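You operate a simulated robot arm through the tools that you are given. There is no shell and no other tool.

The job below is to be done with a simulated robot arm. You get a single attempt, and the scene is never put back.

## Task
Take up the purple-tag ribbon slack, set pressure 5 and turn one stroke by hand.
Fine: motor off first; ribbon wound tight and pressure set before the stroke.

Only the result counts: the job must be done as asked and must still hold three seconds after the hand-in. Knocking over, shifting, dropping, spilling or breaking anything else fails it.

## Robot
A 7-joint arm with a two-finger parallel gripper, fixed in place. Base frame: the origin is at the foot of the arm, x ahead of it, y to its left, z up. Readings come in mm, rad, newtons and seconds.
With the tool pointing down near the work surface it reaches from about 440 to 900 mm from the base axis. Its first joint turns from -0.297 to 2.199 rad. Payload 1.57 kg.
Tool frame: the origin (TCP) lies between the finger pads and is the grasp point; the fingertips stand 30 mm ahead of it; z points along the fingers, y is the line along which they close. The gripper opens to 80 mm. The fingers are 17 mm wide and 12 mm thick; the gripper's body (40 by 82 mm) begins 80 mm behind the TCP.
Orientation is that of the tool frame in the base frame, as a unit quaternion [w, x, y, z]. With the fingers straight down and closing along the base's y, the tool's x points along the base's -x, its y along +y and its z along -z.

## Interface
- The arm moves only by the tool move_arm. Its argument "steps" is a list of rows, each an object of numbers (a shift or turn left out is 0, a gripper value left out holds the last): "dx", "dy", "dz": the shift along the tool's x, y, z in units of 200 mm (1.0 is 200 mm); "ax", "ay", "az": the turn, a rotation vector about the tool's x, y, z in units of 120 degrees (1.0 is 120 degrees); "jaw": the opening, from 0 (shut) to 1 (fully open). In form: [{"dx": .., "dy": .., "dz": .., "ax": .., "ay": .., "az": .., "jaw": ..}, ...]. A call has 1 to 20 rows; each row is the pose to reach, as a shift and turn from the pose commanded when the call began, along the tool's axes at that moment. A call with a number of a shift or a turn outside -1 to 1 is refused whole. A row lasts 0.2 s, in which the tool goes at most 50 mm and 0.15 rad; a call with a longer step from one row to the next is refused whole, and so is a gripper value outside its range. A pose out of reach is approached as far as the arm can. The call stops where the force on the tool passes 40 N (or 10 N more than at its start, if that is more) or the arm is blocked; 0.2 s more then pass. Each finger travels about 45 mm/s and halts on what it meets, pressing with about 22 N; the grip force reading is that of the motor and also rises with nothing between the fingers. The clock runs only during rows and for 0.2 s after the last one: add rows that repeat a pose to give the fingers time. It gives the time, the measured TCP pose, the force on the tool (base axes), the opening and the grip force at its end, in the units of the frame above (readings bear some noise), with the torque about the TCP (base axes, N m) and any sound that the robot's microphone picked up.
- Cameras (640 x 400 px; columns grow to the right, rows downward): "scene" is fixed at [394.4, 642, 1652.1]; the picture's right is [-0.92, -0.38, 0.00], its down [-0.16, 0.39, -0.91] and it looks along [0.35, -0.84, -0.42] (base axes); focal length 352 px, centre (320, 200). "wrist" rides on the gripper at [72, -7, -122] in the tool frame; the picture's right is [0.09, 1.00, 0.00], its down [-0.84, 0.08, -0.54] and it looks along [-0.54, 0.05, 0.84] (tool axes); focal length 238 px, centre (320, 200). There is no depth. A picture from a camera that has moved, and an enlarged one, comes with that camera's place and axes in the base frame and with its lens. The place of the scene camera against the robot may be out by one fixed shift of up to 12 mm in any direction.
- snapshot(camera): a new picture of that camera. No time passes.
- raise_lower(by): slides the trunk up (or, below 0, down) by that many mm; the arm rides with it, the base frame stays. It gives what a move gives, with no picture.
- inspect(camera, box): a new picture of the part [left, top, right, bottom] of that camera's present view, enlarged. No time passes.
- finish_job(): hands the job in; it is judged then, once.

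Nothing tells you positions but the pictures and the camera data. Unless the task says otherwise, let go and move clear before handing in.

The tools are called after "Request:" by a JSON object that holds its "api" and its "payload". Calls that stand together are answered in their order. move_arm: Moves the arm, as the interface text tells. Its arguments: {"type":"object","properties":{"steps":{"type":"array","items":{"type":"object","properties":{"dx":{"type":"number"},"dy":{"type":"number"},"dz":{"type":"number"},"ax":{"type":"number"},"ay":{"type":"number"},"az":{"type":"number"},"jaw":{"type":"number"}}}}},"required":["steps"]} The other tools are called the same way: raise_lower (by) slides the trunk up or down; snapshot (camera) takes a picture; inspect (camera, box) takes an enlarged picture of a part of a camera's view; finish_job () hands the job in.

At the start:

```text
t: 0.0
ee_pos: [466.1, -23.9, 1528.5]
ee_rot: [0.0, 0.0, 1.0, 0.0]
ft_force: [0.3, 0.0, -0.5]
moment: [0.0, 0.04, 0.0]
gripper_width: 80.2
grip_force: 0.1
trunk travel left (down, up): [-738.0, 52.0]
```

scene: 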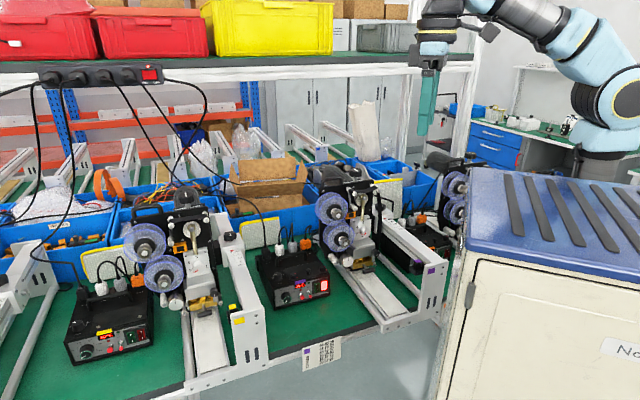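
wrist: 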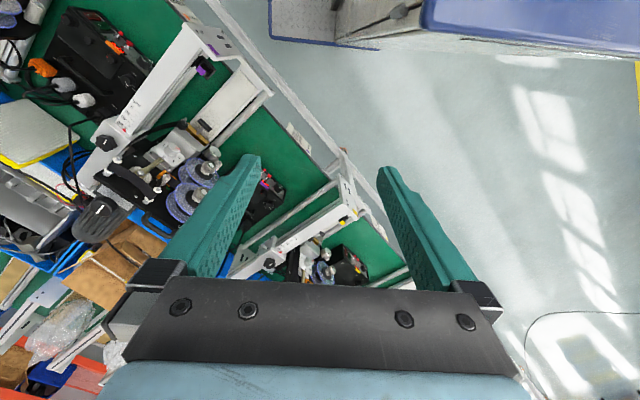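

I see several ribbon coding machines on a green bench, with yellow-tag and purple-tag stations visible. I'll look closer before moving anything.

Request:
{"api": "inspect", "payload": {"camera": "scene", "box": [240, 150, 480, 300]}}

Request:
{"api": "inspect", "payload": {"camera": "scene", "box": [300, 180, 400, 280]}}

Request:
{"api": "inspect", "payload": {"camera": "scene", "box": [250, 220, 350, 380]}}

Request:
{"api": "inspect", "payload": {"camera": "scene", "box": [50, 190, 290, 400]}}

Request:
{"api": "inspect", "payload": {"camera": "wrist", "box": [0, 0, 320, 200]}}

Request:
{"api": "inspect", "payload": {"camera": "wrist", "box": [200, 130, 440, 300]}}

```text
2.67 times, centred on (360, 225) of scene
camera zoom: at [394.4, 642.0, 1652.1], right [-0.92, -0.38, 0.0], down [-0.16, 0.39, -0.91], along [0.35, -0.84, -0.42], focal length 938 px, centre (213, 133)
```

zoom: 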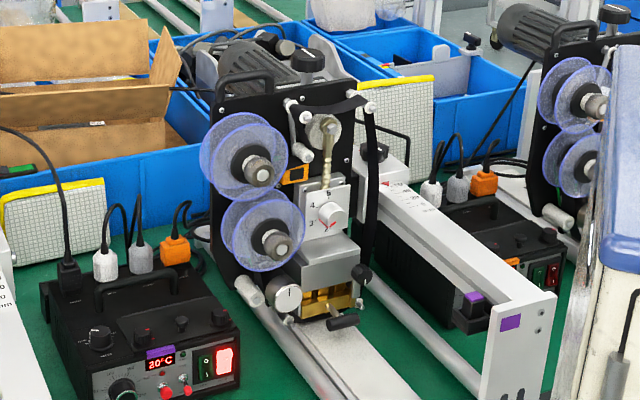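

```text
4.00 times, centred on (350, 230) of scene
camera zoom: at [394.4, 642.0, 1652.1], right [-0.92, -0.38, 0.0], down [-0.16, 0.39, -0.91], along [0.35, -0.84, -0.42], focal length 1407 px, centre (200, 80)
```

zoom: 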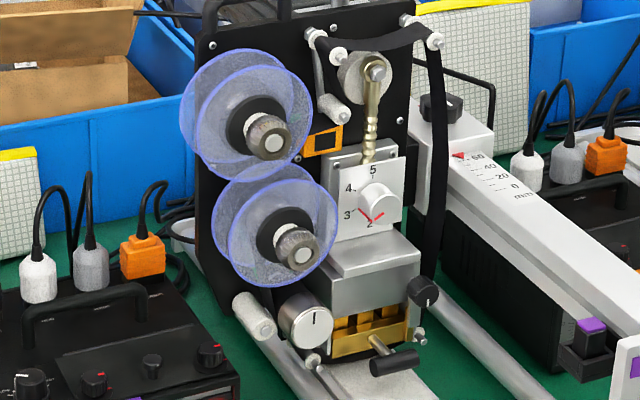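

```text
2.50 times, centred on (300, 300) of scene
camera zoom: at [394.4, 642.0, 1652.1], right [-0.92, -0.38, 0.0], down [-0.16, 0.39, -0.91], along [0.35, -0.84, -0.42], focal length 879 px, centre (370, -50)
```

zoom: 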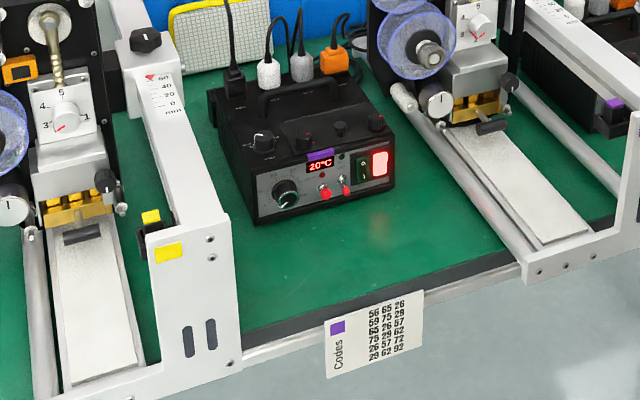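

```text
1.90 times, centred on (170, 295) of scene
camera zoom: at [394.4, 642.0, 1652.1], right [-0.92, -0.38, 0.0], down [-0.16, 0.39, -0.91], along [0.35, -0.84, -0.42], focal length 670 px, centre (606, 19)
```

zoom: 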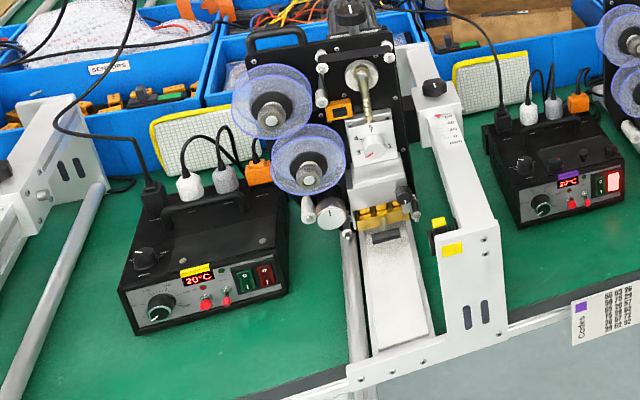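

```text
2.00 times, centred on (160, 100) of wrist
camera zoom: at [395.4, -29.5, 1649.6], right [-0.09, 1.0, 0.0], down [0.84, 0.08, 0.54], along [0.54, 0.05, -0.84], focal length 477 px, centre (640, 400)
```

zoom: 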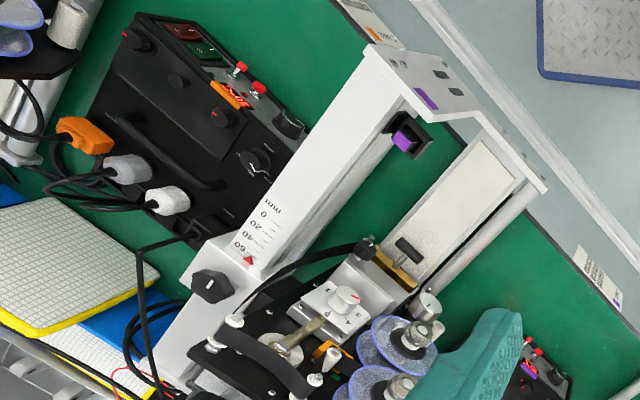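

```text
2.35 times, centred on (320, 215) of wrist
camera zoom: at [395.4, -29.5, 1649.6], right [-0.09, 1.0, 0.0], down [0.84, 0.08, 0.54], along [0.54, 0.05, -0.84], focal length 561 px, centre (320, 165)
```

zoom: 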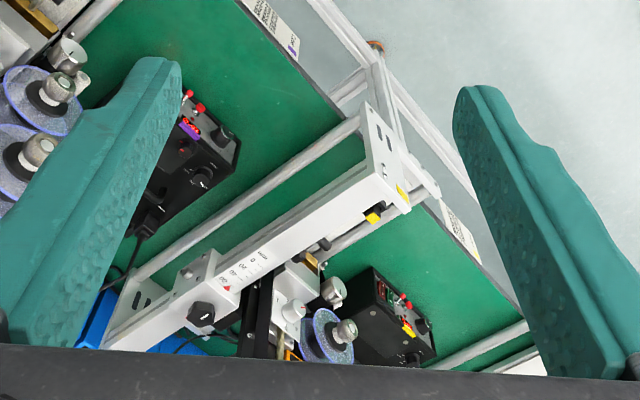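

The purple-tag coder sits around x≈660, y≈-400, z≈1045, and its lit purple control box is beside it on the +x side. I'll turn the wrist camera towards it and move in gradually for a better look.

Request:
{"api": "move_arm", "payload": {"steps": [{"dy": -0.1, "dx": -0.05, "az": 0.065}, {"dy": -0.2, "dx": -0.1, "az": 0.13}, {"dy": -0.35, "dx": -0.2, "az": 0.195}, {"dy": -0.5, "dx": -0.3, "az": 0.26}, {"dy": -0.65, "dx": -0.4, "az": 0.325}, {"dy": -0.8, "dx": -0.5, "az": 0.39}, {"dy": -0.9, "dx": -0.5, "az": 0.44}]}}

Request:
{"api": "snapshot", "payload": {"camera": "wrist"}}

Request:
{"api": "snapshot", "payload": {"camera": "scene"}}

```text
t: 1.6
ee_pos: [564.4, -204.4, 1517.3]
ee_rot: [0.002, 0.445, 0.895, 0.0]
ft_force: [0.0, -0.3, 0.0]
moment: [-0.03, 0.01, 0.02]
gripper_width: 80.3
grip_force: 0.1
out of reach, approached as far as the arm can: row 5, 6, 7
trunk travel left (down, up): [-738.0, 52.0]
```

```text
taken
camera wrist: at [515.7, -149.7, 1638.5], right [0.74, 0.67, 0.0], down [0.56, -0.62, 0.55], along [0.37, -0.4, -0.84], focal length 238 px, centre (320, 200)
```

wrist: 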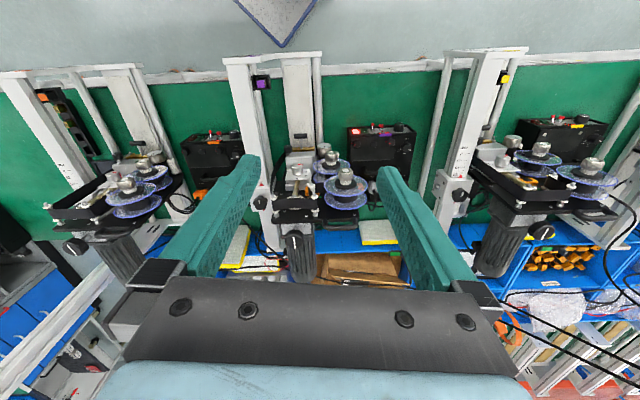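

```text
taken
```

scene: 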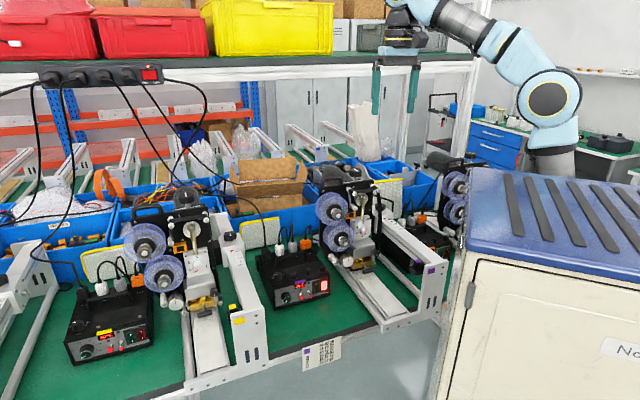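

The wrist camera now looks square along the bench, with the purple machine in the centre. I'll enlarge it to read the controls.

Request:
{"api": "inspect", "payload": {"camera": "wrist", "box": [220, 40, 420, 165]}}

Request:
{"api": "inspect", "payload": {"camera": "wrist", "box": [260, 130, 380, 205]}}

Request:
{"api": "inspect", "payload": {"camera": "wrist", "box": [330, 100, 430, 162]}}

Request:
{"api": "inspect", "payload": {"camera": "scene", "box": [260, 260, 340, 310]}}

Request:
{"api": "inspect", "payload": {"camera": "scene", "box": [310, 180, 400, 236]}}

Request:
{"api": "inspect", "payload": {"camera": "scene", "box": [310, 225, 400, 281]}}

```text
3.20 times, centred on (320, 102) of wrist
camera zoom: at [515.7, -149.7, 1638.5], right [0.74, 0.67, 0.0], down [0.56, -0.62, 0.55], along [0.37, -0.4, -0.84], focal length 763 px, centre (320, 512)
```

zoom: 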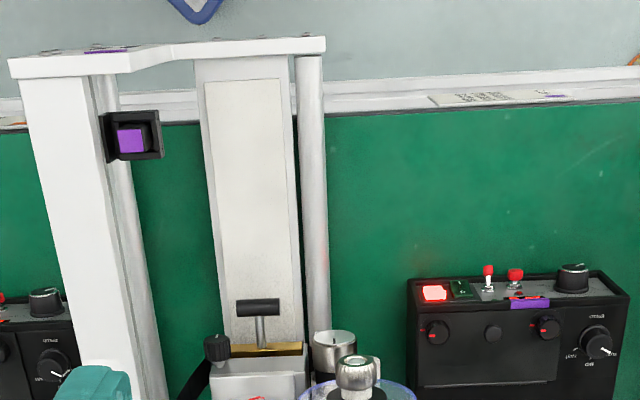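

```text
5.33 times, centred on (320, 168) of wrist
camera zoom: at [515.7, -149.7, 1638.5], right [0.74, 0.67, 0.0], down [0.56, -0.62, 0.55], along [0.37, -0.4, -0.84], focal length 1271 px, centre (320, 373)
```

zoom: 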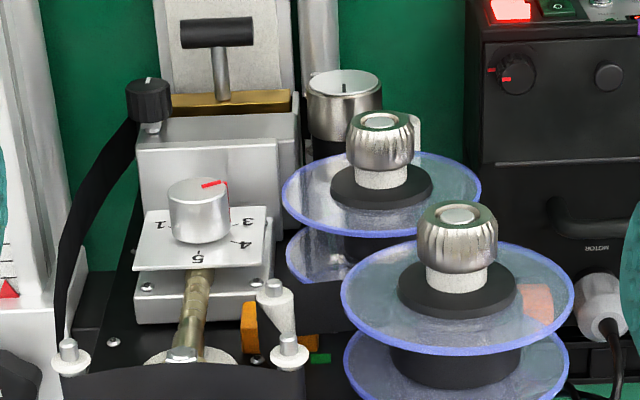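

```text
6.40 times, centred on (380, 131) of wrist
camera zoom: at [515.7, -149.7, 1638.5], right [0.74, 0.67, 0.0], down [0.56, -0.62, 0.55], along [0.37, -0.4, -0.84], focal length 1525 px, centre (-64, 642)
```

zoom: 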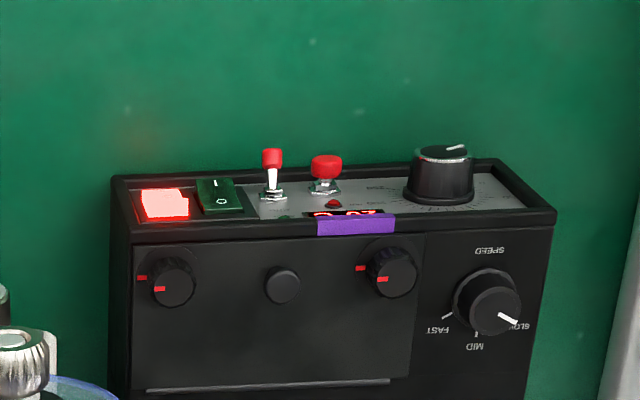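

```text
8.00 times, centred on (300, 285) of scene
camera zoom: at [394.4, 642.0, 1652.1], right [-0.92, -0.38, 0.0], down [-0.16, 0.39, -0.91], along [0.35, -0.84, -0.42], focal length 2813 px, centre (480, -480)
```

zoom: 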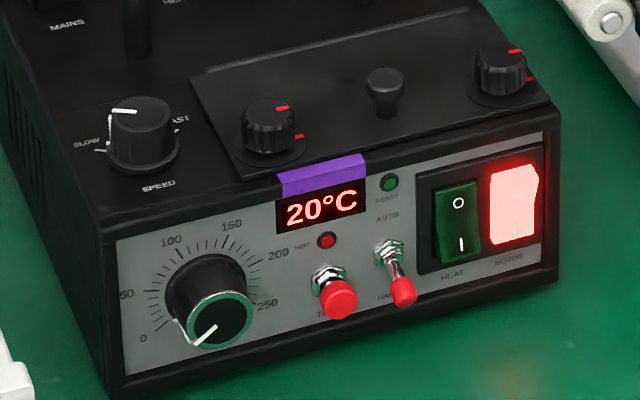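

```text
7.11 times, centred on (355, 208) of scene
camera zoom: at [394.4, 642.0, 1652.1], right [-0.92, -0.38, 0.0], down [-0.16, 0.39, -0.91], along [0.35, -0.84, -0.42], focal length 2501 px, centre (71, 143)
```

zoom: 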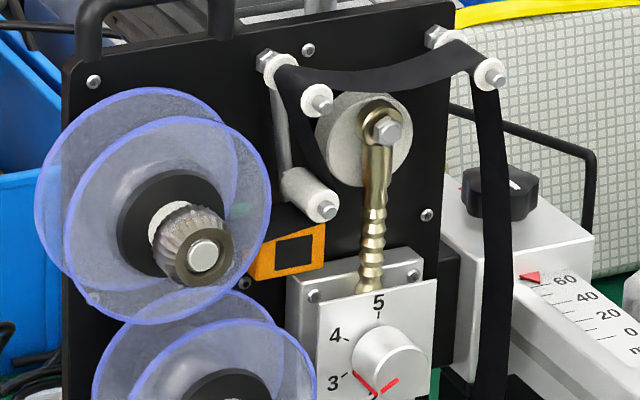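

```text
7.11 times, centred on (355, 253) of scene
camera zoom: at [394.4, 642.0, 1652.1], right [-0.92, -0.38, 0.0], down [-0.16, 0.39, -0.91], along [0.35, -0.84, -0.42], focal length 2501 px, centre (71, -177)
```

zoom: 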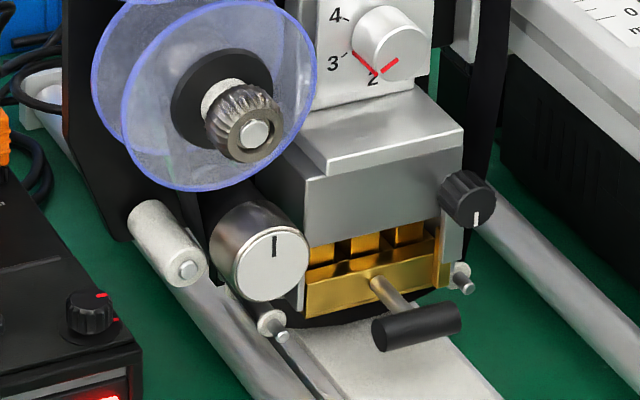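

The box labels can be read: HEAT rocker off, MOTOR rocker lit (on), toggle AUTO/HAND, and the pressure dial points near 2. Next I'll look for the ribbon slack, the take-up knob and the part for turning the stroke by hand.

Request:
{"api": "inspect", "payload": {"camera": "scene", "box": [300, 140, 420, 215]}}

Request:
{"api": "inspect", "payload": {"camera": "scene", "box": [120, 180, 240, 255]}}

Request:
{"api": "inspect", "payload": {"camera": "scene", "box": [130, 240, 250, 315]}}

Request:
{"api": "inspect", "payload": {"camera": "scene", "box": [410, 140, 480, 240]}}

Request:
{"api": "inspect", "payload": {"camera": "scene", "box": [360, 190, 450, 340]}}

Request:
{"api": "inspect", "payload": {"camera": "wrist", "box": [240, 170, 400, 290]}}

Request:
{"api": "inspect", "payload": {"camera": "wrist", "box": [0, 60, 240, 260]}}

Request:
{"api": "inspect", "payload": {"camera": "wrist", "box": [430, 40, 640, 260]}}

```text
5.33 times, centred on (360, 178) of scene
camera zoom: at [394.4, 642.0, 1652.1], right [-0.92, -0.38, 0.0], down [-0.16, 0.39, -0.91], along [0.35, -0.84, -0.42], focal length 1875 px, centre (107, 320)
```

zoom: 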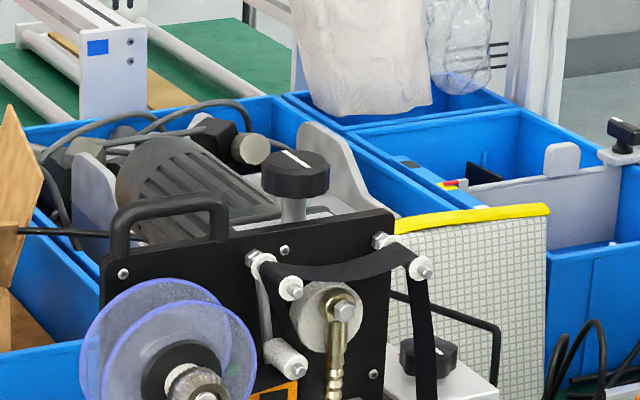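

```text
5.33 times, centred on (180, 218) of scene
camera zoom: at [394.4, 642.0, 1652.1], right [-0.92, -0.38, 0.0], down [-0.16, 0.39, -0.91], along [0.35, -0.84, -0.42], focal length 1875 px, centre (1067, 107)
```

zoom: 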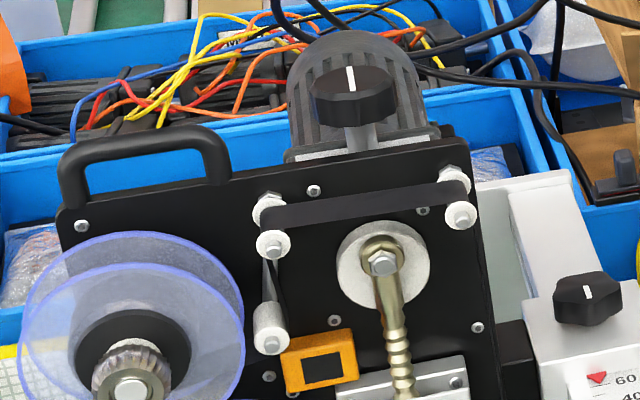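

```text
5.33 times, centred on (190, 278) of scene
camera zoom: at [394.4, 642.0, 1652.1], right [-0.92, -0.38, 0.0], down [-0.16, 0.39, -0.91], along [0.35, -0.84, -0.42], focal length 1875 px, centre (1013, -213)
```

zoom: 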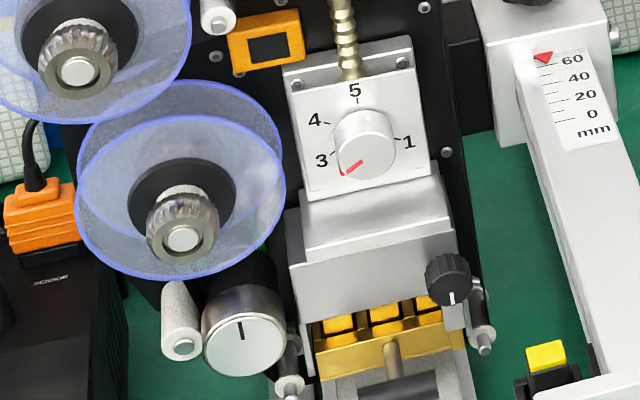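

```text
4.00 times, centred on (445, 190) of scene
camera zoom: at [394.4, 642.0, 1652.1], right [-0.92, -0.38, 0.0], down [-0.16, 0.39, -0.91], along [0.35, -0.84, -0.42], focal length 1407 px, centre (-180, 240)
```

zoom: 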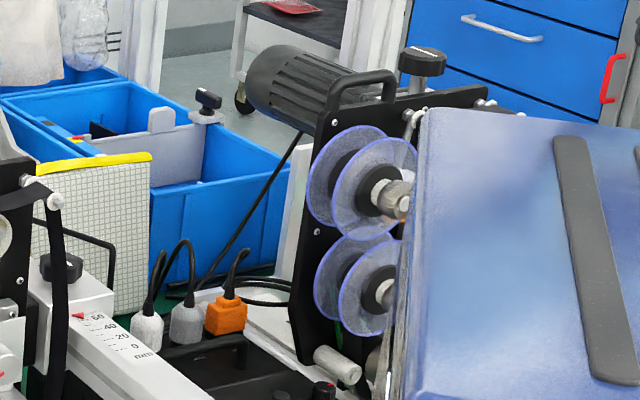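

```text
2.67 times, centred on (405, 265) of scene
camera zoom: at [394.4, 642.0, 1652.1], right [-0.92, -0.38, 0.0], down [-0.16, 0.39, -0.91], along [0.35, -0.84, -0.42], focal length 938 px, centre (93, 27)
```

zoom: 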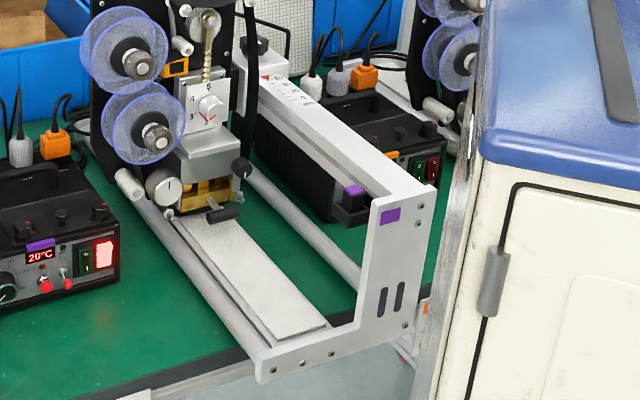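

```text
3.33 times, centred on (320, 230) of wrist
camera zoom: at [515.7, -149.7, 1638.5], right [0.74, 0.67, 0.0], down [0.56, -0.62, 0.55], along [0.37, -0.4, -0.84], focal length 794 px, centre (320, 100)
```

zoom: 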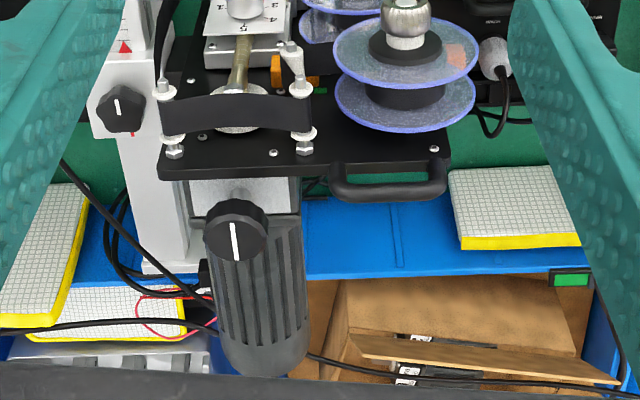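

```text
2.00 times, centred on (120, 160) of wrist
camera zoom: at [515.7, -149.7, 1638.5], right [0.74, 0.67, 0.0], down [0.56, -0.62, 0.55], along [0.37, -0.4, -0.84], focal length 477 px, centre (720, 280)
```

zoom: 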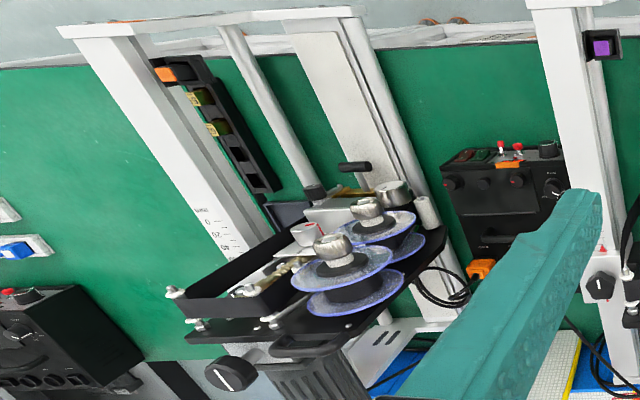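

```text
1.82 times, centred on (535, 150) of wrist
camera zoom: at [515.7, -149.7, 1638.5], right [0.74, 0.67, 0.0], down [0.56, -0.62, 0.55], along [0.37, -0.4, -0.84], focal length 433 px, centre (-71, 291)
```

zoom: 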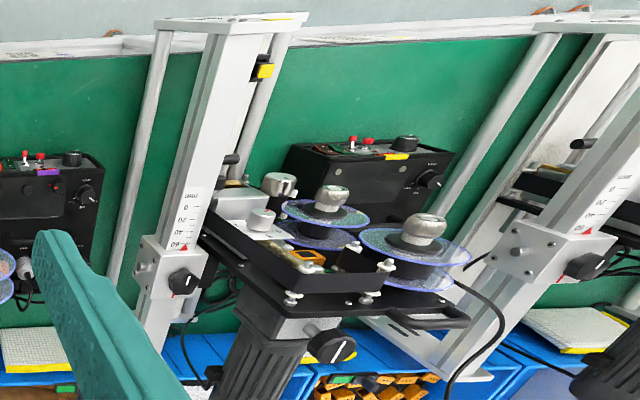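

The handwheel is the black knob on top of the motor, the rocker is near [748, -243, 895], and the bench is at roughly z≈840. The arm is too high here, so I'll lower the trunk in stages and watch clearances.

Request:
{"api": "raise_lower", "payload": {"by": -250}}

Request:
{"api": "snapshot", "payload": {"camera": "scene"}}

Request:
{"api": "snapshot", "payload": {"camera": "wrist"}}

```text
t: 4.2
ee_pos: [564.8, -203.4, 1268.1]
ee_rot: [0.003, 0.444, 0.896, 0.002]
ft_force: [-0.2, -0.5, 0.3]
moment: [0.0, 0.0, -0.03]
gripper_width: 80.2
grip_force: 0.0
trunk travel left (down, up): [-488.0, 302.0]
```

```text
taken
```

scene: 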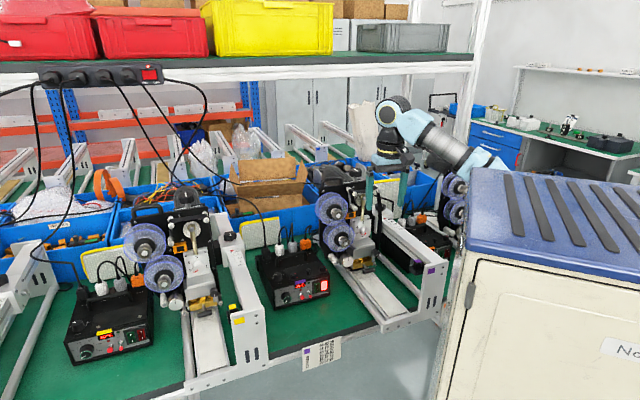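

```text
taken
camera wrist: at [515.3, -149.9, 1388.7], right [0.74, 0.68, 0.0], down [0.57, -0.62, 0.55], along [0.37, -0.4, -0.84], focal length 238 px, centre (320, 200)
```

wrist: 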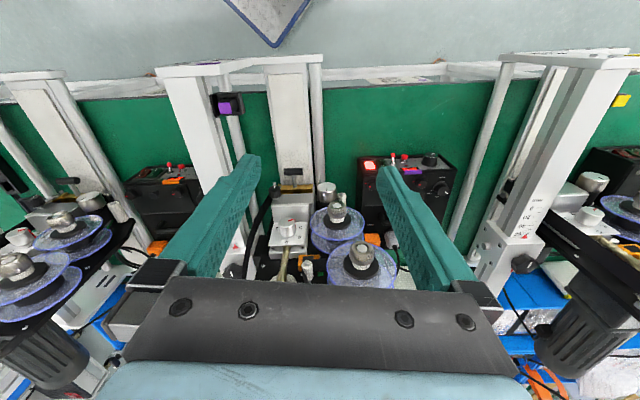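

The arm came down cleanly and the wrist camera now sees the head and the control box much closer. I'll inspect the details from here.

Request:
{"api": "inspect", "payload": {"camera": "wrist", "box": [240, 170, 410, 285]}}

Request:
{"api": "inspect", "payload": {"camera": "wrist", "box": [340, 140, 470, 240]}}

Request:
{"api": "inspect", "payload": {"camera": "wrist", "box": [150, 50, 340, 200]}}

Request:
{"api": "inspect", "payload": {"camera": "scene", "box": [360, 90, 480, 200]}}

```text
3.48 times, centred on (325, 228) of wrist
camera zoom: at [515.3, -149.9, 1388.7], right [0.74, 0.68, 0.0], down [0.57, -0.62, 0.55], along [0.37, -0.4, -0.84], focal length 829 px, centre (303, 104)
```

zoom: 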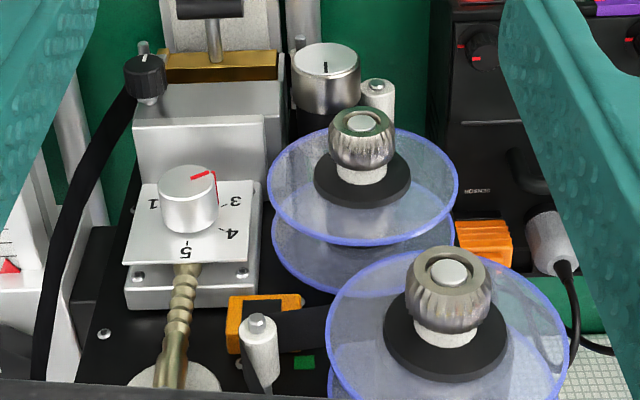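

```text
4.00 times, centred on (405, 190) of wrist
camera zoom: at [515.3, -149.9, 1388.7], right [0.74, 0.68, 0.0], down [0.57, -0.62, 0.55], along [0.37, -0.4, -0.84], focal length 953 px, centre (-20, 240)
```

zoom: 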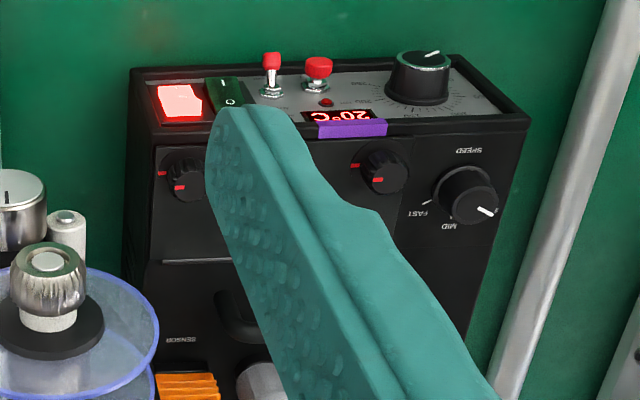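

```text
2.67 times, centred on (245, 125) of wrist
camera zoom: at [515.3, -149.9, 1388.7], right [0.74, 0.68, 0.0], down [0.57, -0.62, 0.55], along [0.37, -0.4, -0.84], focal length 636 px, centre (520, 400)
```

zoom: 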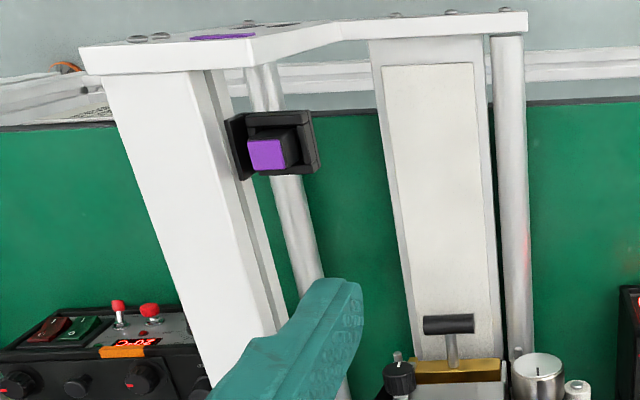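

```text
3.64 times, centred on (420, 145) of scene
camera zoom: at [394.4, 642.0, 1652.1], right [-0.92, -0.38, 0.0], down [-0.16, 0.39, -0.91], along [0.35, -0.84, -0.42], focal length 1279 px, centre (-44, 400)
```

zoom: 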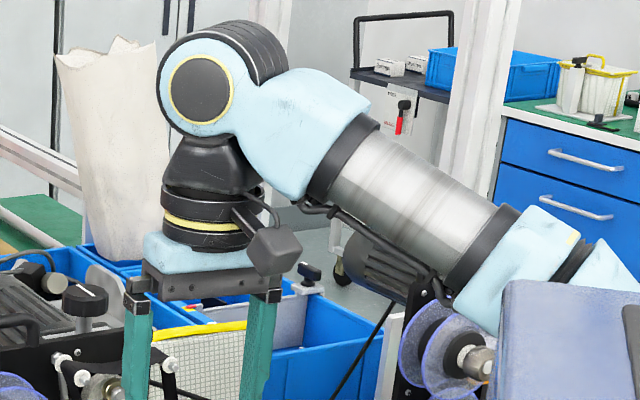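

Triangulating gives these positions:

| Part | Position |
|---|---|
| Dial face | [657, -398, 1038] |
| Lower reel knob | [701, -308, 1033] |
| Upper reel knob | [721, -288, 1144] |
| Motor handwheel | [729, -475, 1213] |

The bench normal points at about 45°. I'll yaw the wrist round so the camera is on the upper side once the tool points horizontally at the machine.

Request:
{"api": "move_arm", "payload": {"steps": [{"az": -0.07}, {"az": -0.14}, {"az": -0.21}, {"az": -0.28}, {"az": -0.35}, {"az": -0.42}, {"az": -0.49}, {"az": -0.56}, {"az": -0.63}, {"az": -0.7}, {"az": -0.77}, {"az": -0.783}]}}

Request:
{"api": "snapshot", "payload": {"camera": "wrist"}}

```text
t: 6.8
ee_pos: [563.4, -202.4, 1265.2]
ee_rot: [0.001, -0.352, 0.936, -0.001]
ft_force: [-0.1, -0.4, 0.3]
moment: [-0.01, 0.02, 0.01]
gripper_width: 79.8
grip_force: 0.0
trunk travel left (down, up): [-488.0, 302.0]
```

```text
taken
camera wrist: at [513.8, -255.1, 1388.0], right [-0.73, 0.69, 0.0], down [0.58, 0.61, 0.54], along [0.38, 0.39, -0.84], focal length 238 px, centre (320, 200)
```

wrist: 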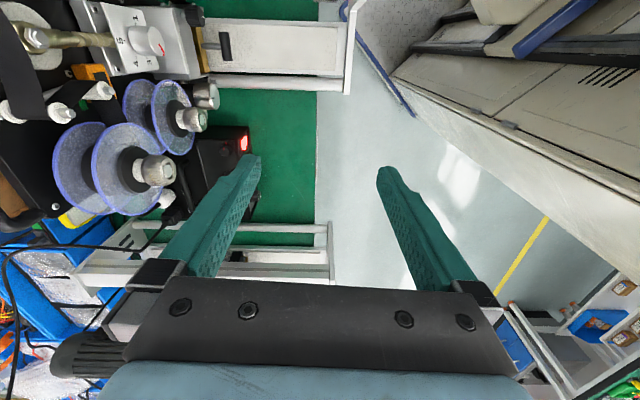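

The yaw went smoothly with no reach warning. I'll continue the other half.

Request:
{"api": "move_arm", "payload": {"steps": [{"az": -0.07}, {"az": -0.14}, {"az": -0.21}, {"az": -0.28}, {"az": -0.35}, {"az": -0.42}, {"az": -0.49}, {"az": -0.56}, {"az": -0.63}, {"az": -0.7}, {"az": -0.77}, {"az": -0.783}]}}

Request:
{"api": "snapshot", "payload": {"camera": "wrist"}}

Request:
{"api": "snapshot", "payload": {"camera": "scene"}}

```text
t: 9.4
ee_pos: [564.4, -203.4, 1267.4]
ee_rot: [0.0, 0.924, -0.382, 0.003]
ft_force: [0.4, 0.0, -0.3]
moment: [0.03, 0.0, 0.0]
gripper_width: 80.0
grip_force: 0.0
trunk travel left (down, up): [-488.0, 302.0]
```

```text
taken
camera wrist: at [619.7, -248.8, 1389.5], right [-0.64, -0.77, 0.0], down [-0.65, 0.54, 0.54], along [-0.41, 0.34, -0.84], focal length 238 px, centre (320, 200)
```

wrist: 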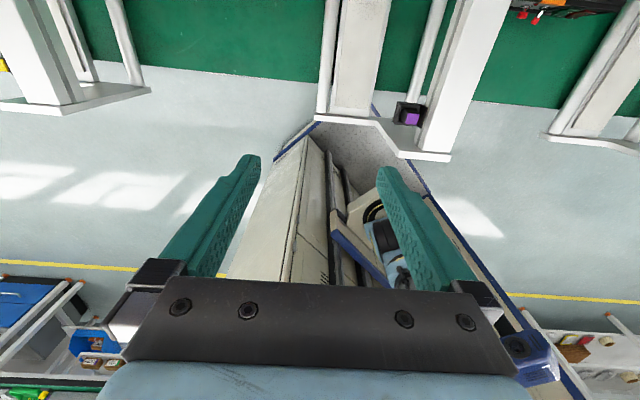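

```text
taken
```

scene: 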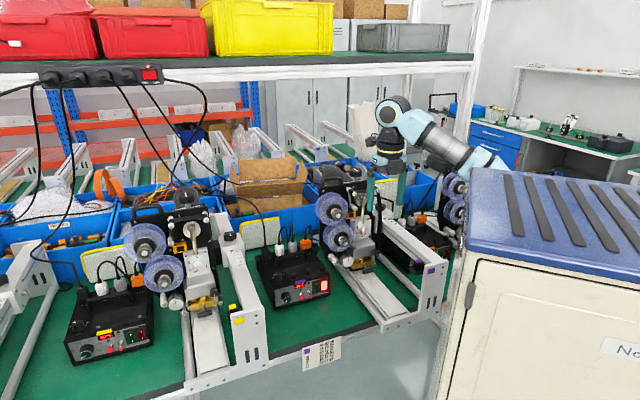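

Tool x now points at the machine, as needed. I'll pitch the tool up to horizontal while moving forward a little, which puts the camera above it looking down at the machine face.

Request:
{"api": "move_arm", "payload": {"steps": [{"ay": 0.07, "dx": 0.04, "dz": 0.02}, {"ay": 0.14, "dx": 0.08, "dz": 0.04}, {"ay": 0.21, "dx": 0.12, "dz": 0.06}, {"ay": 0.28, "dx": 0.16, "dz": 0.08}, {"ay": 0.35, "dx": 0.2, "dz": 0.1}, {"ay": 0.42, "dx": 0.24, "dz": 0.12}, {"ay": 0.49, "dx": 0.26, "dz": 0.14}, {"ay": 0.56, "dx": 0.26, "dz": 0.16}]}}

Request:
{"api": "snapshot", "payload": {"camera": "wrist"}}

Request:
{"api": "snapshot", "payload": {"camera": "scene"}}

```text
t: 11.2
ee_pos: [599.8, -240.9, 1234.7]
ee_rot: [0.211, 0.768, -0.318, 0.514]
ft_force: [0.2, -1.0, -0.4]
moment: [0.01, 0.0, -0.01]
gripper_width: 80.1
grip_force: 0.1
trunk travel left (down, up): [-488.0, 302.0]
```

```text
taken
camera wrist: at [546.0, -176.2, 1348.0], right [-0.68, -0.73, 0.08], down [-0.64, 0.52, -0.57], along [0.37, -0.44, -0.82], focal length 238 px, centre (320, 200)
```

wrist: 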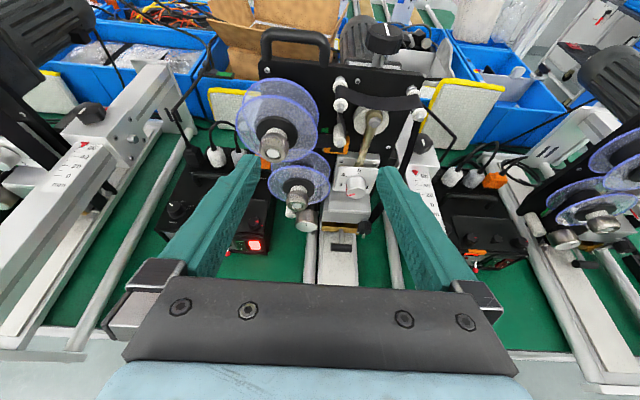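

```text
taken
```

scene: 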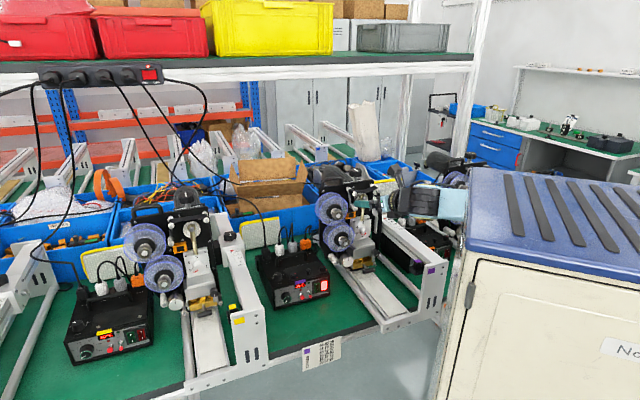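

This is an upright front view of the purple machine. I'll inspect its details.

Request:
{"api": "inspect", "payload": {"camera": "wrist", "box": [230, 20, 430, 145]}}

Request:
{"api": "inspect", "payload": {"camera": "wrist", "box": [260, 140, 400, 265]}}

Request:
{"api": "inspect", "payload": {"camera": "wrist", "box": [150, 160, 290, 265]}}

Request:
{"api": "inspect", "payload": {"camera": "wrist", "box": [320, 60, 400, 110]}}

Request:
{"api": "inspect", "payload": {"camera": "wrist", "box": [540, 100, 640, 260]}}

```text
3.20 times, centred on (330, 82) of wrist
camera zoom: at [546.0, -176.2, 1348.0], right [-0.68, -0.73, 0.08], down [-0.64, 0.52, -0.57], along [0.37, -0.44, -0.82], focal length 763 px, centre (288, 576)
```

zoom: 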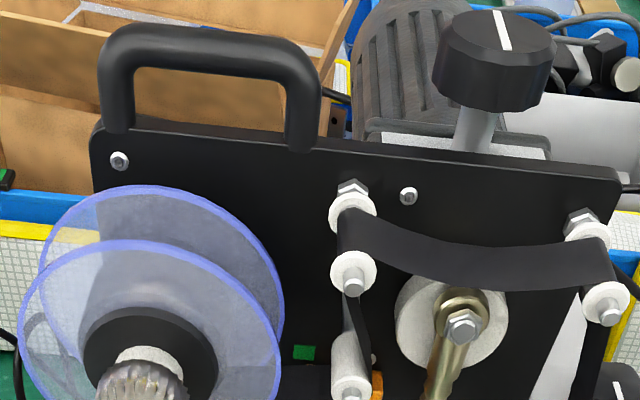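

```text
3.20 times, centred on (330, 202) of wrist
camera zoom: at [546.0, -176.2, 1348.0], right [-0.68, -0.73, 0.08], down [-0.64, 0.52, -0.57], along [0.37, -0.44, -0.82], focal length 763 px, centre (288, 192)
```

zoom: 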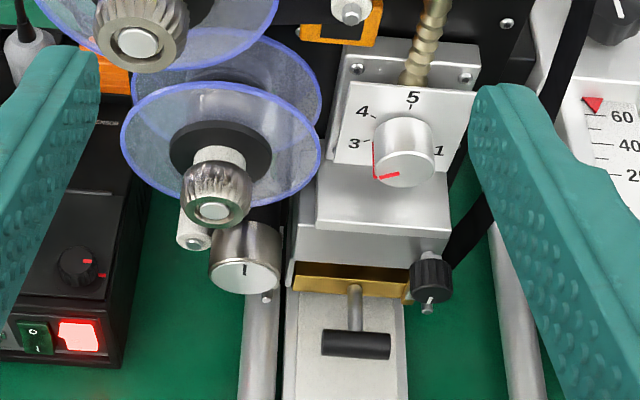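

```text
3.81 times, centred on (220, 212) of wrist
camera zoom: at [546.0, -176.2, 1348.0], right [-0.68, -0.73, 0.08], down [-0.64, 0.52, -0.57], along [0.37, -0.44, -0.82], focal length 908 px, centre (701, 152)
```

zoom: 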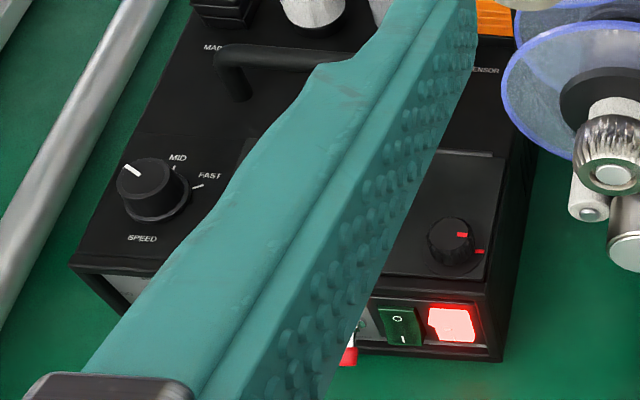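

```text
8.00 times, centred on (360, 85) of wrist
camera zoom: at [546.0, -176.2, 1348.0], right [-0.68, -0.73, 0.08], down [-0.64, 0.52, -0.57], along [0.37, -0.44, -0.82], focal length 1907 px, centre (0, 1120)
```

zoom: 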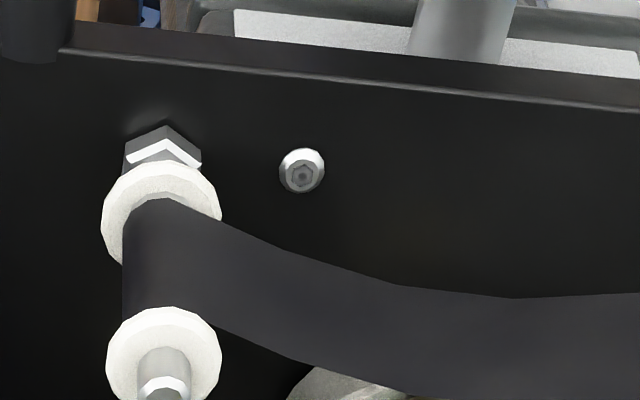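

```text
2.50 times, centred on (590, 180) of wrist
camera zoom: at [546.0, -176.2, 1348.0], right [-0.68, -0.73, 0.08], down [-0.64, 0.52, -0.57], along [0.37, -0.44, -0.82], focal length 596 px, centre (-355, 250)
```

zoom: 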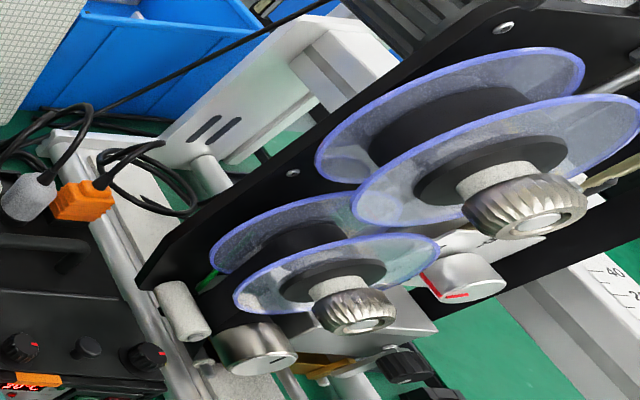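

The front view confirms the ribbon path, the dial (pointer between 2 and 3) and the MOTOR rocker on the front of the box. For motor off, I'll slide the closed gripper left so it's in front of the box, then lower the trunk.

Request:
{"api": "move_arm", "payload": {"steps": [{"dy": -0.15, "jaw": 0}, {"dy": -0.3, "jaw": 0}, {"dy": -0.45, "jaw": 0}, {"dy": -0.525, "jaw": 0}, {"dy": -0.525, "jaw": 0}]}}

Request:
{"api": "snapshot", "payload": {"camera": "wrist"}}

```text
t: 12.4
ee_pos: [676.0, -166.2, 1233.8]
ee_rot: [0.211, 0.769, -0.318, 0.513]
ft_force: [0.0, -0.8, 0.7]
moment: [-0.01, 0.0, 0.02]
gripper_width: 0.0
grip_force: 14.6
trunk travel left (down, up): [-488.0, 302.0]
```

```text
taken
camera wrist: at [619.5, -101.5, 1347.6], right [-0.68, -0.73, 0.08], down [-0.64, 0.53, -0.56], along [0.37, -0.44, -0.82], focal length 238 px, centre (320, 200)
```

wrist: 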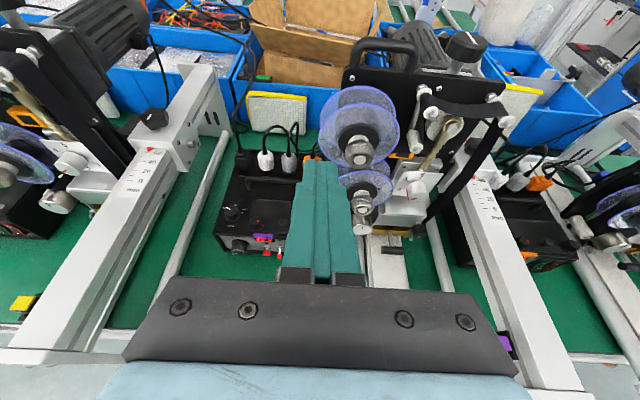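

The fingers hide the rocker from here, but the ribbon path shows well. I'll enlarge it before lowering.

Request:
{"api": "inspect", "payload": {"camera": "wrist", "box": [310, 60, 530, 260]}}

Request:
{"api": "inspect", "payload": {"camera": "wrist", "box": [310, 80, 430, 155]}}

Request:
{"api": "inspect", "payload": {"camera": "wrist", "box": [330, 150, 430, 215]}}

Request:
{"api": "inspect", "payload": {"camera": "wrist", "box": [200, 190, 320, 270]}}

```text
2.00 times, centred on (420, 160) of wrist
camera zoom: at [619.5, -101.5, 1347.6], right [-0.68, -0.73, 0.08], down [-0.64, 0.53, -0.56], along [0.37, -0.44, -0.82], focal length 477 px, centre (120, 280)
```

zoom: 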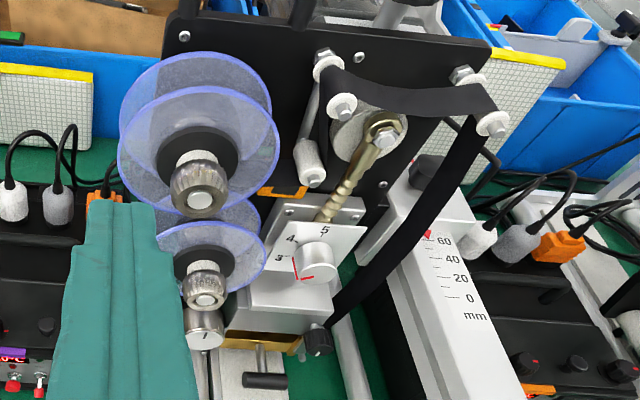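

```text
5.33 times, centred on (370, 118) of wrist
camera zoom: at [619.5, -101.5, 1347.6], right [-0.68, -0.73, 0.08], down [-0.64, 0.53, -0.56], along [0.37, -0.44, -0.82], focal length 1271 px, centre (53, 640)
```

zoom: 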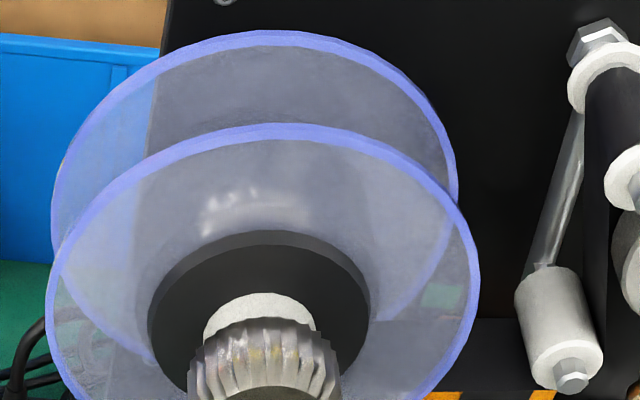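

```text
6.15 times, centred on (380, 182) of wrist
camera zoom: at [619.5, -101.5, 1347.6], right [-0.68, -0.73, 0.08], down [-0.64, 0.53, -0.56], along [0.37, -0.44, -0.82], focal length 1467 px, centre (-49, 308)
```

zoom: 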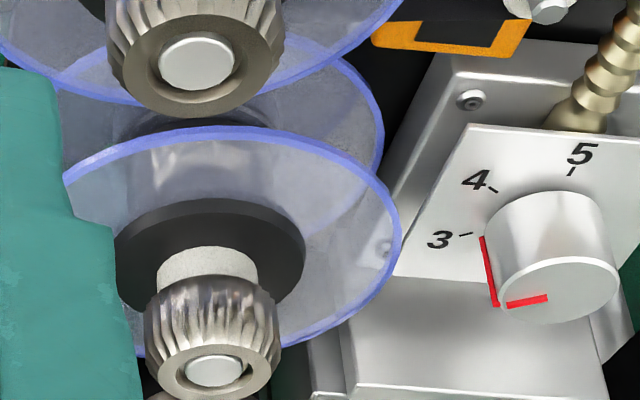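

```text
5.00 times, centred on (260, 230) of wrist
camera zoom: at [619.5, -101.5, 1347.6], right [-0.68, -0.73, 0.08], down [-0.64, 0.53, -0.56], along [0.37, -0.44, -0.82], focal length 1192 px, centre (620, 50)
```

zoom: 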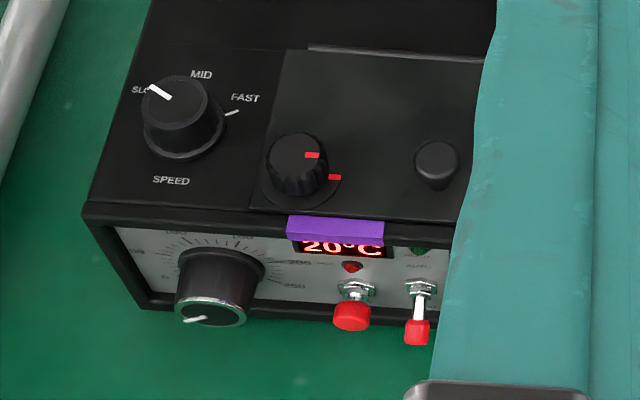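

The pressure pointer sits at about 3, and I can see where the slack billows. Now I'll lower the trunk in front of the control box.

Request:
{"api": "raise_lower", "payload": {"by": -150}}

Request:
{"api": "snapshot", "payload": {"camera": "scene"}}

Request:
{"api": "snapshot", "payload": {"camera": "wrist"}}

```text
t: 14.1
ee_pos: [674.1, -166.9, 1085.6]
ee_rot: [0.21, 0.769, -0.318, 0.513]
ft_force: [-0.2, 0.5, -0.3]
moment: [0.02, -0.02, -0.03]
gripper_width: 0.0
grip_force: 21.3
trunk travel left (down, up): [-338.0, 452.0]
```

```text
taken
```

scene: 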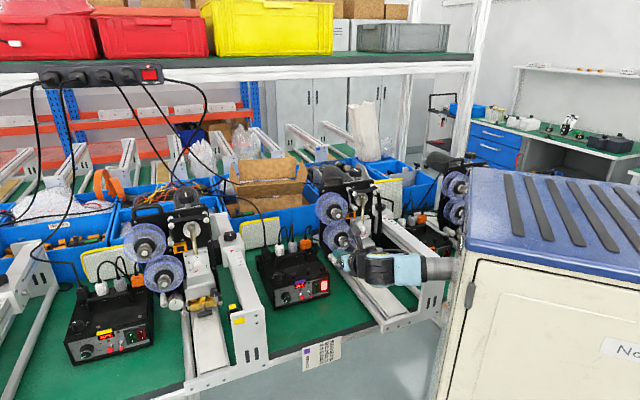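

```text
taken
camera wrist: at [619.5, -101.8, 1197.5], right [-0.68, -0.73, 0.08], down [-0.64, 0.53, -0.56], along [0.37, -0.44, -0.82], focal length 238 px, centre (320, 200)
```

wrist: 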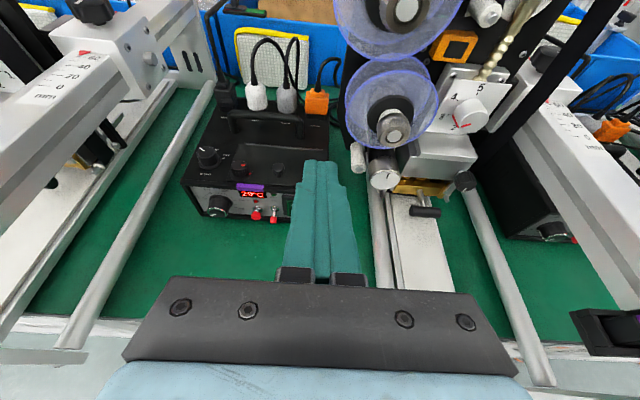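

The closed fingers block my view of the rocker, so I'll open them briefly to see the target between them.

Request:
{"api": "move_arm", "payload": {"steps": [{"jaw": 1}, {"jaw": 1}, {"jaw": 1}, {"jaw": 1}, {"jaw": 1}]}}

Request:
{"api": "inspect", "payload": {"camera": "wrist", "box": [180, 130, 340, 240]}}

Request:
{"api": "snapshot", "payload": {"camera": "wrist"}}

```text
t: 15.3
ee_pos: [675.0, -167.4, 1084.0]
ee_rot: [0.211, 0.769, -0.318, 0.513]
ft_force: [-0.1, 0.1, -0.4]
moment: [0.04, 0.0, 0.0]
gripper_width: 80.1
grip_force: 0.0
trunk travel left (down, up): [-338.0, 452.0]
```

```text
3.64 times, centred on (260, 185) of wrist
camera zoom: at [619.5, -101.8, 1197.5], right [-0.68, -0.73, 0.08], down [-0.64, 0.53, -0.56], along [0.37, -0.44, -0.82], focal length 867 px, centre (538, 254)
```

zoom: 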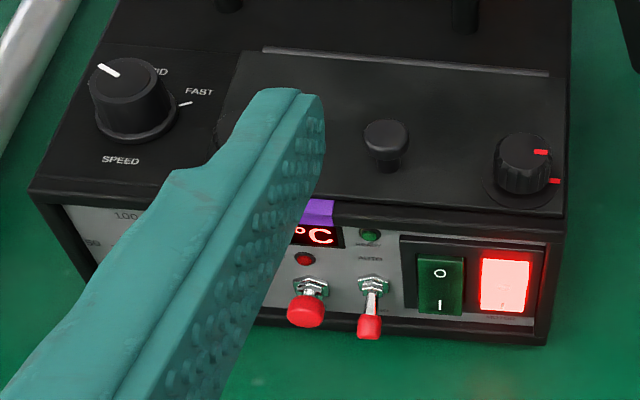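

```text
taken
camera wrist: at [619.5, -101.8, 1197.5], right [-0.68, -0.73, 0.08], down [-0.64, 0.53, -0.56], along [0.37, -0.44, -0.82], focal length 238 px, centre (320, 200)
```

wrist: 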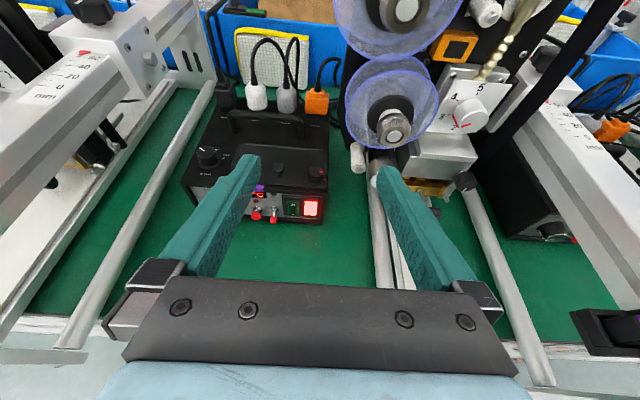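

The rocker centre triangulates to about [751, -238, 900]. I'll lower the trunk the rest of the way in front of the box, leaving the fingers about 75 mm short of the panel, and close them again.

Request:
{"api": "raise_lower", "payload": {"by": -100}}

Request:
{"api": "snapshot", "payload": {"camera": "scene"}}

Request:
{"api": "snapshot", "payload": {"camera": "wrist"}}

```text
t: 16.7
ee_pos: [675.8, -167.0, 984.8]
ee_rot: [0.211, 0.769, -0.318, 0.513]
ft_force: [-0.2, 0.5, 0.7]
moment: [0.0, 0.02, -0.01]
gripper_width: 80.2
grip_force: 0.1
trunk travel left (down, up): [-238.0, 552.0]
```

```text
taken
```

scene: 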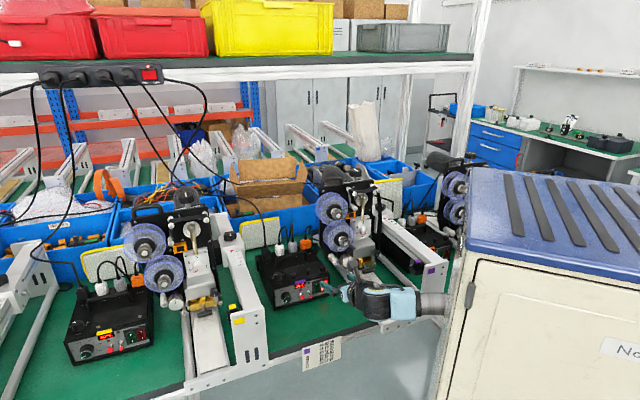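

```text
taken
camera wrist: at [619.5, -101.8, 1097.5], right [-0.68, -0.73, 0.08], down [-0.64, 0.53, -0.56], along [0.37, -0.44, -0.82], focal length 238 px, centre (320, 200)
```

wrist: 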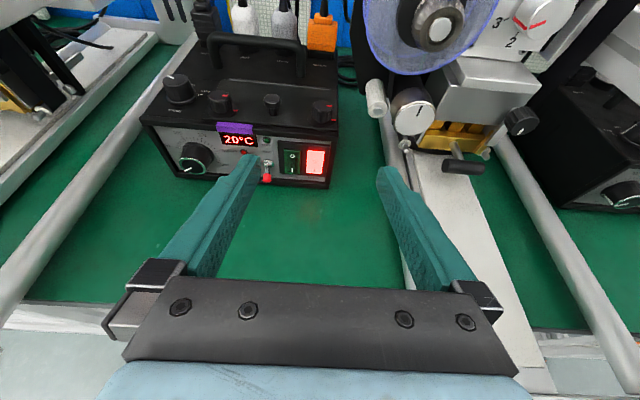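

Request:
{"api": "inspect", "payload": {"camera": "wrist", "box": [240, 110, 350, 200]}}

Request:
{"api": "inspect", "payload": {"camera": "wrist", "box": [350, 0, 560, 190]}}

```text
4.44 times, centred on (295, 155) of wrist
camera zoom: at [619.5, -101.8, 1097.5], right [-0.68, -0.73, 0.08], down [-0.64, 0.53, -0.56], along [0.37, -0.44, -0.82], focal length 1059 px, centre (431, 400)
```

zoom: 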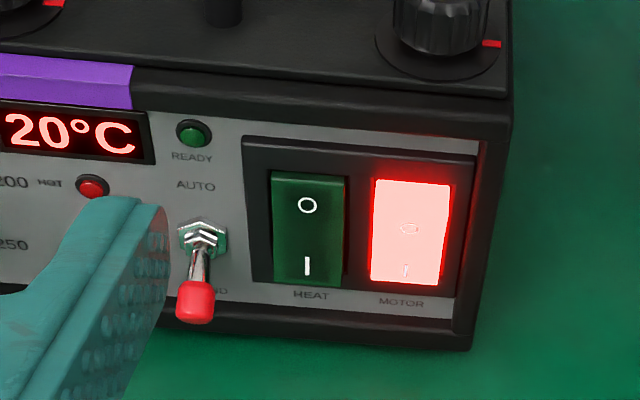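

```text
2.11 times, centred on (455, 95) of wrist
camera zoom: at [619.5, -101.8, 1097.5], right [-0.68, -0.73, 0.08], down [-0.64, 0.53, -0.56], along [0.37, -0.44, -0.82], focal length 502 px, centre (36, 421)
```

zoom: 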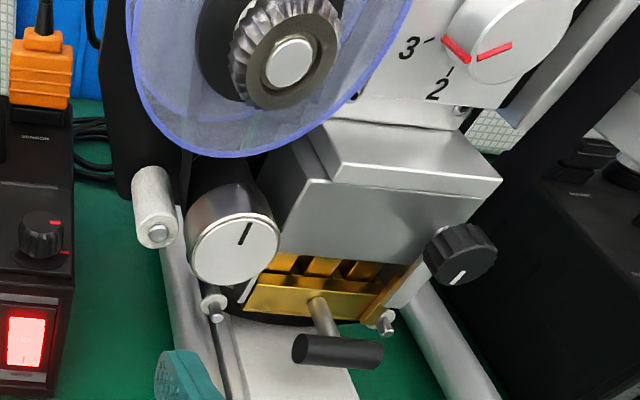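

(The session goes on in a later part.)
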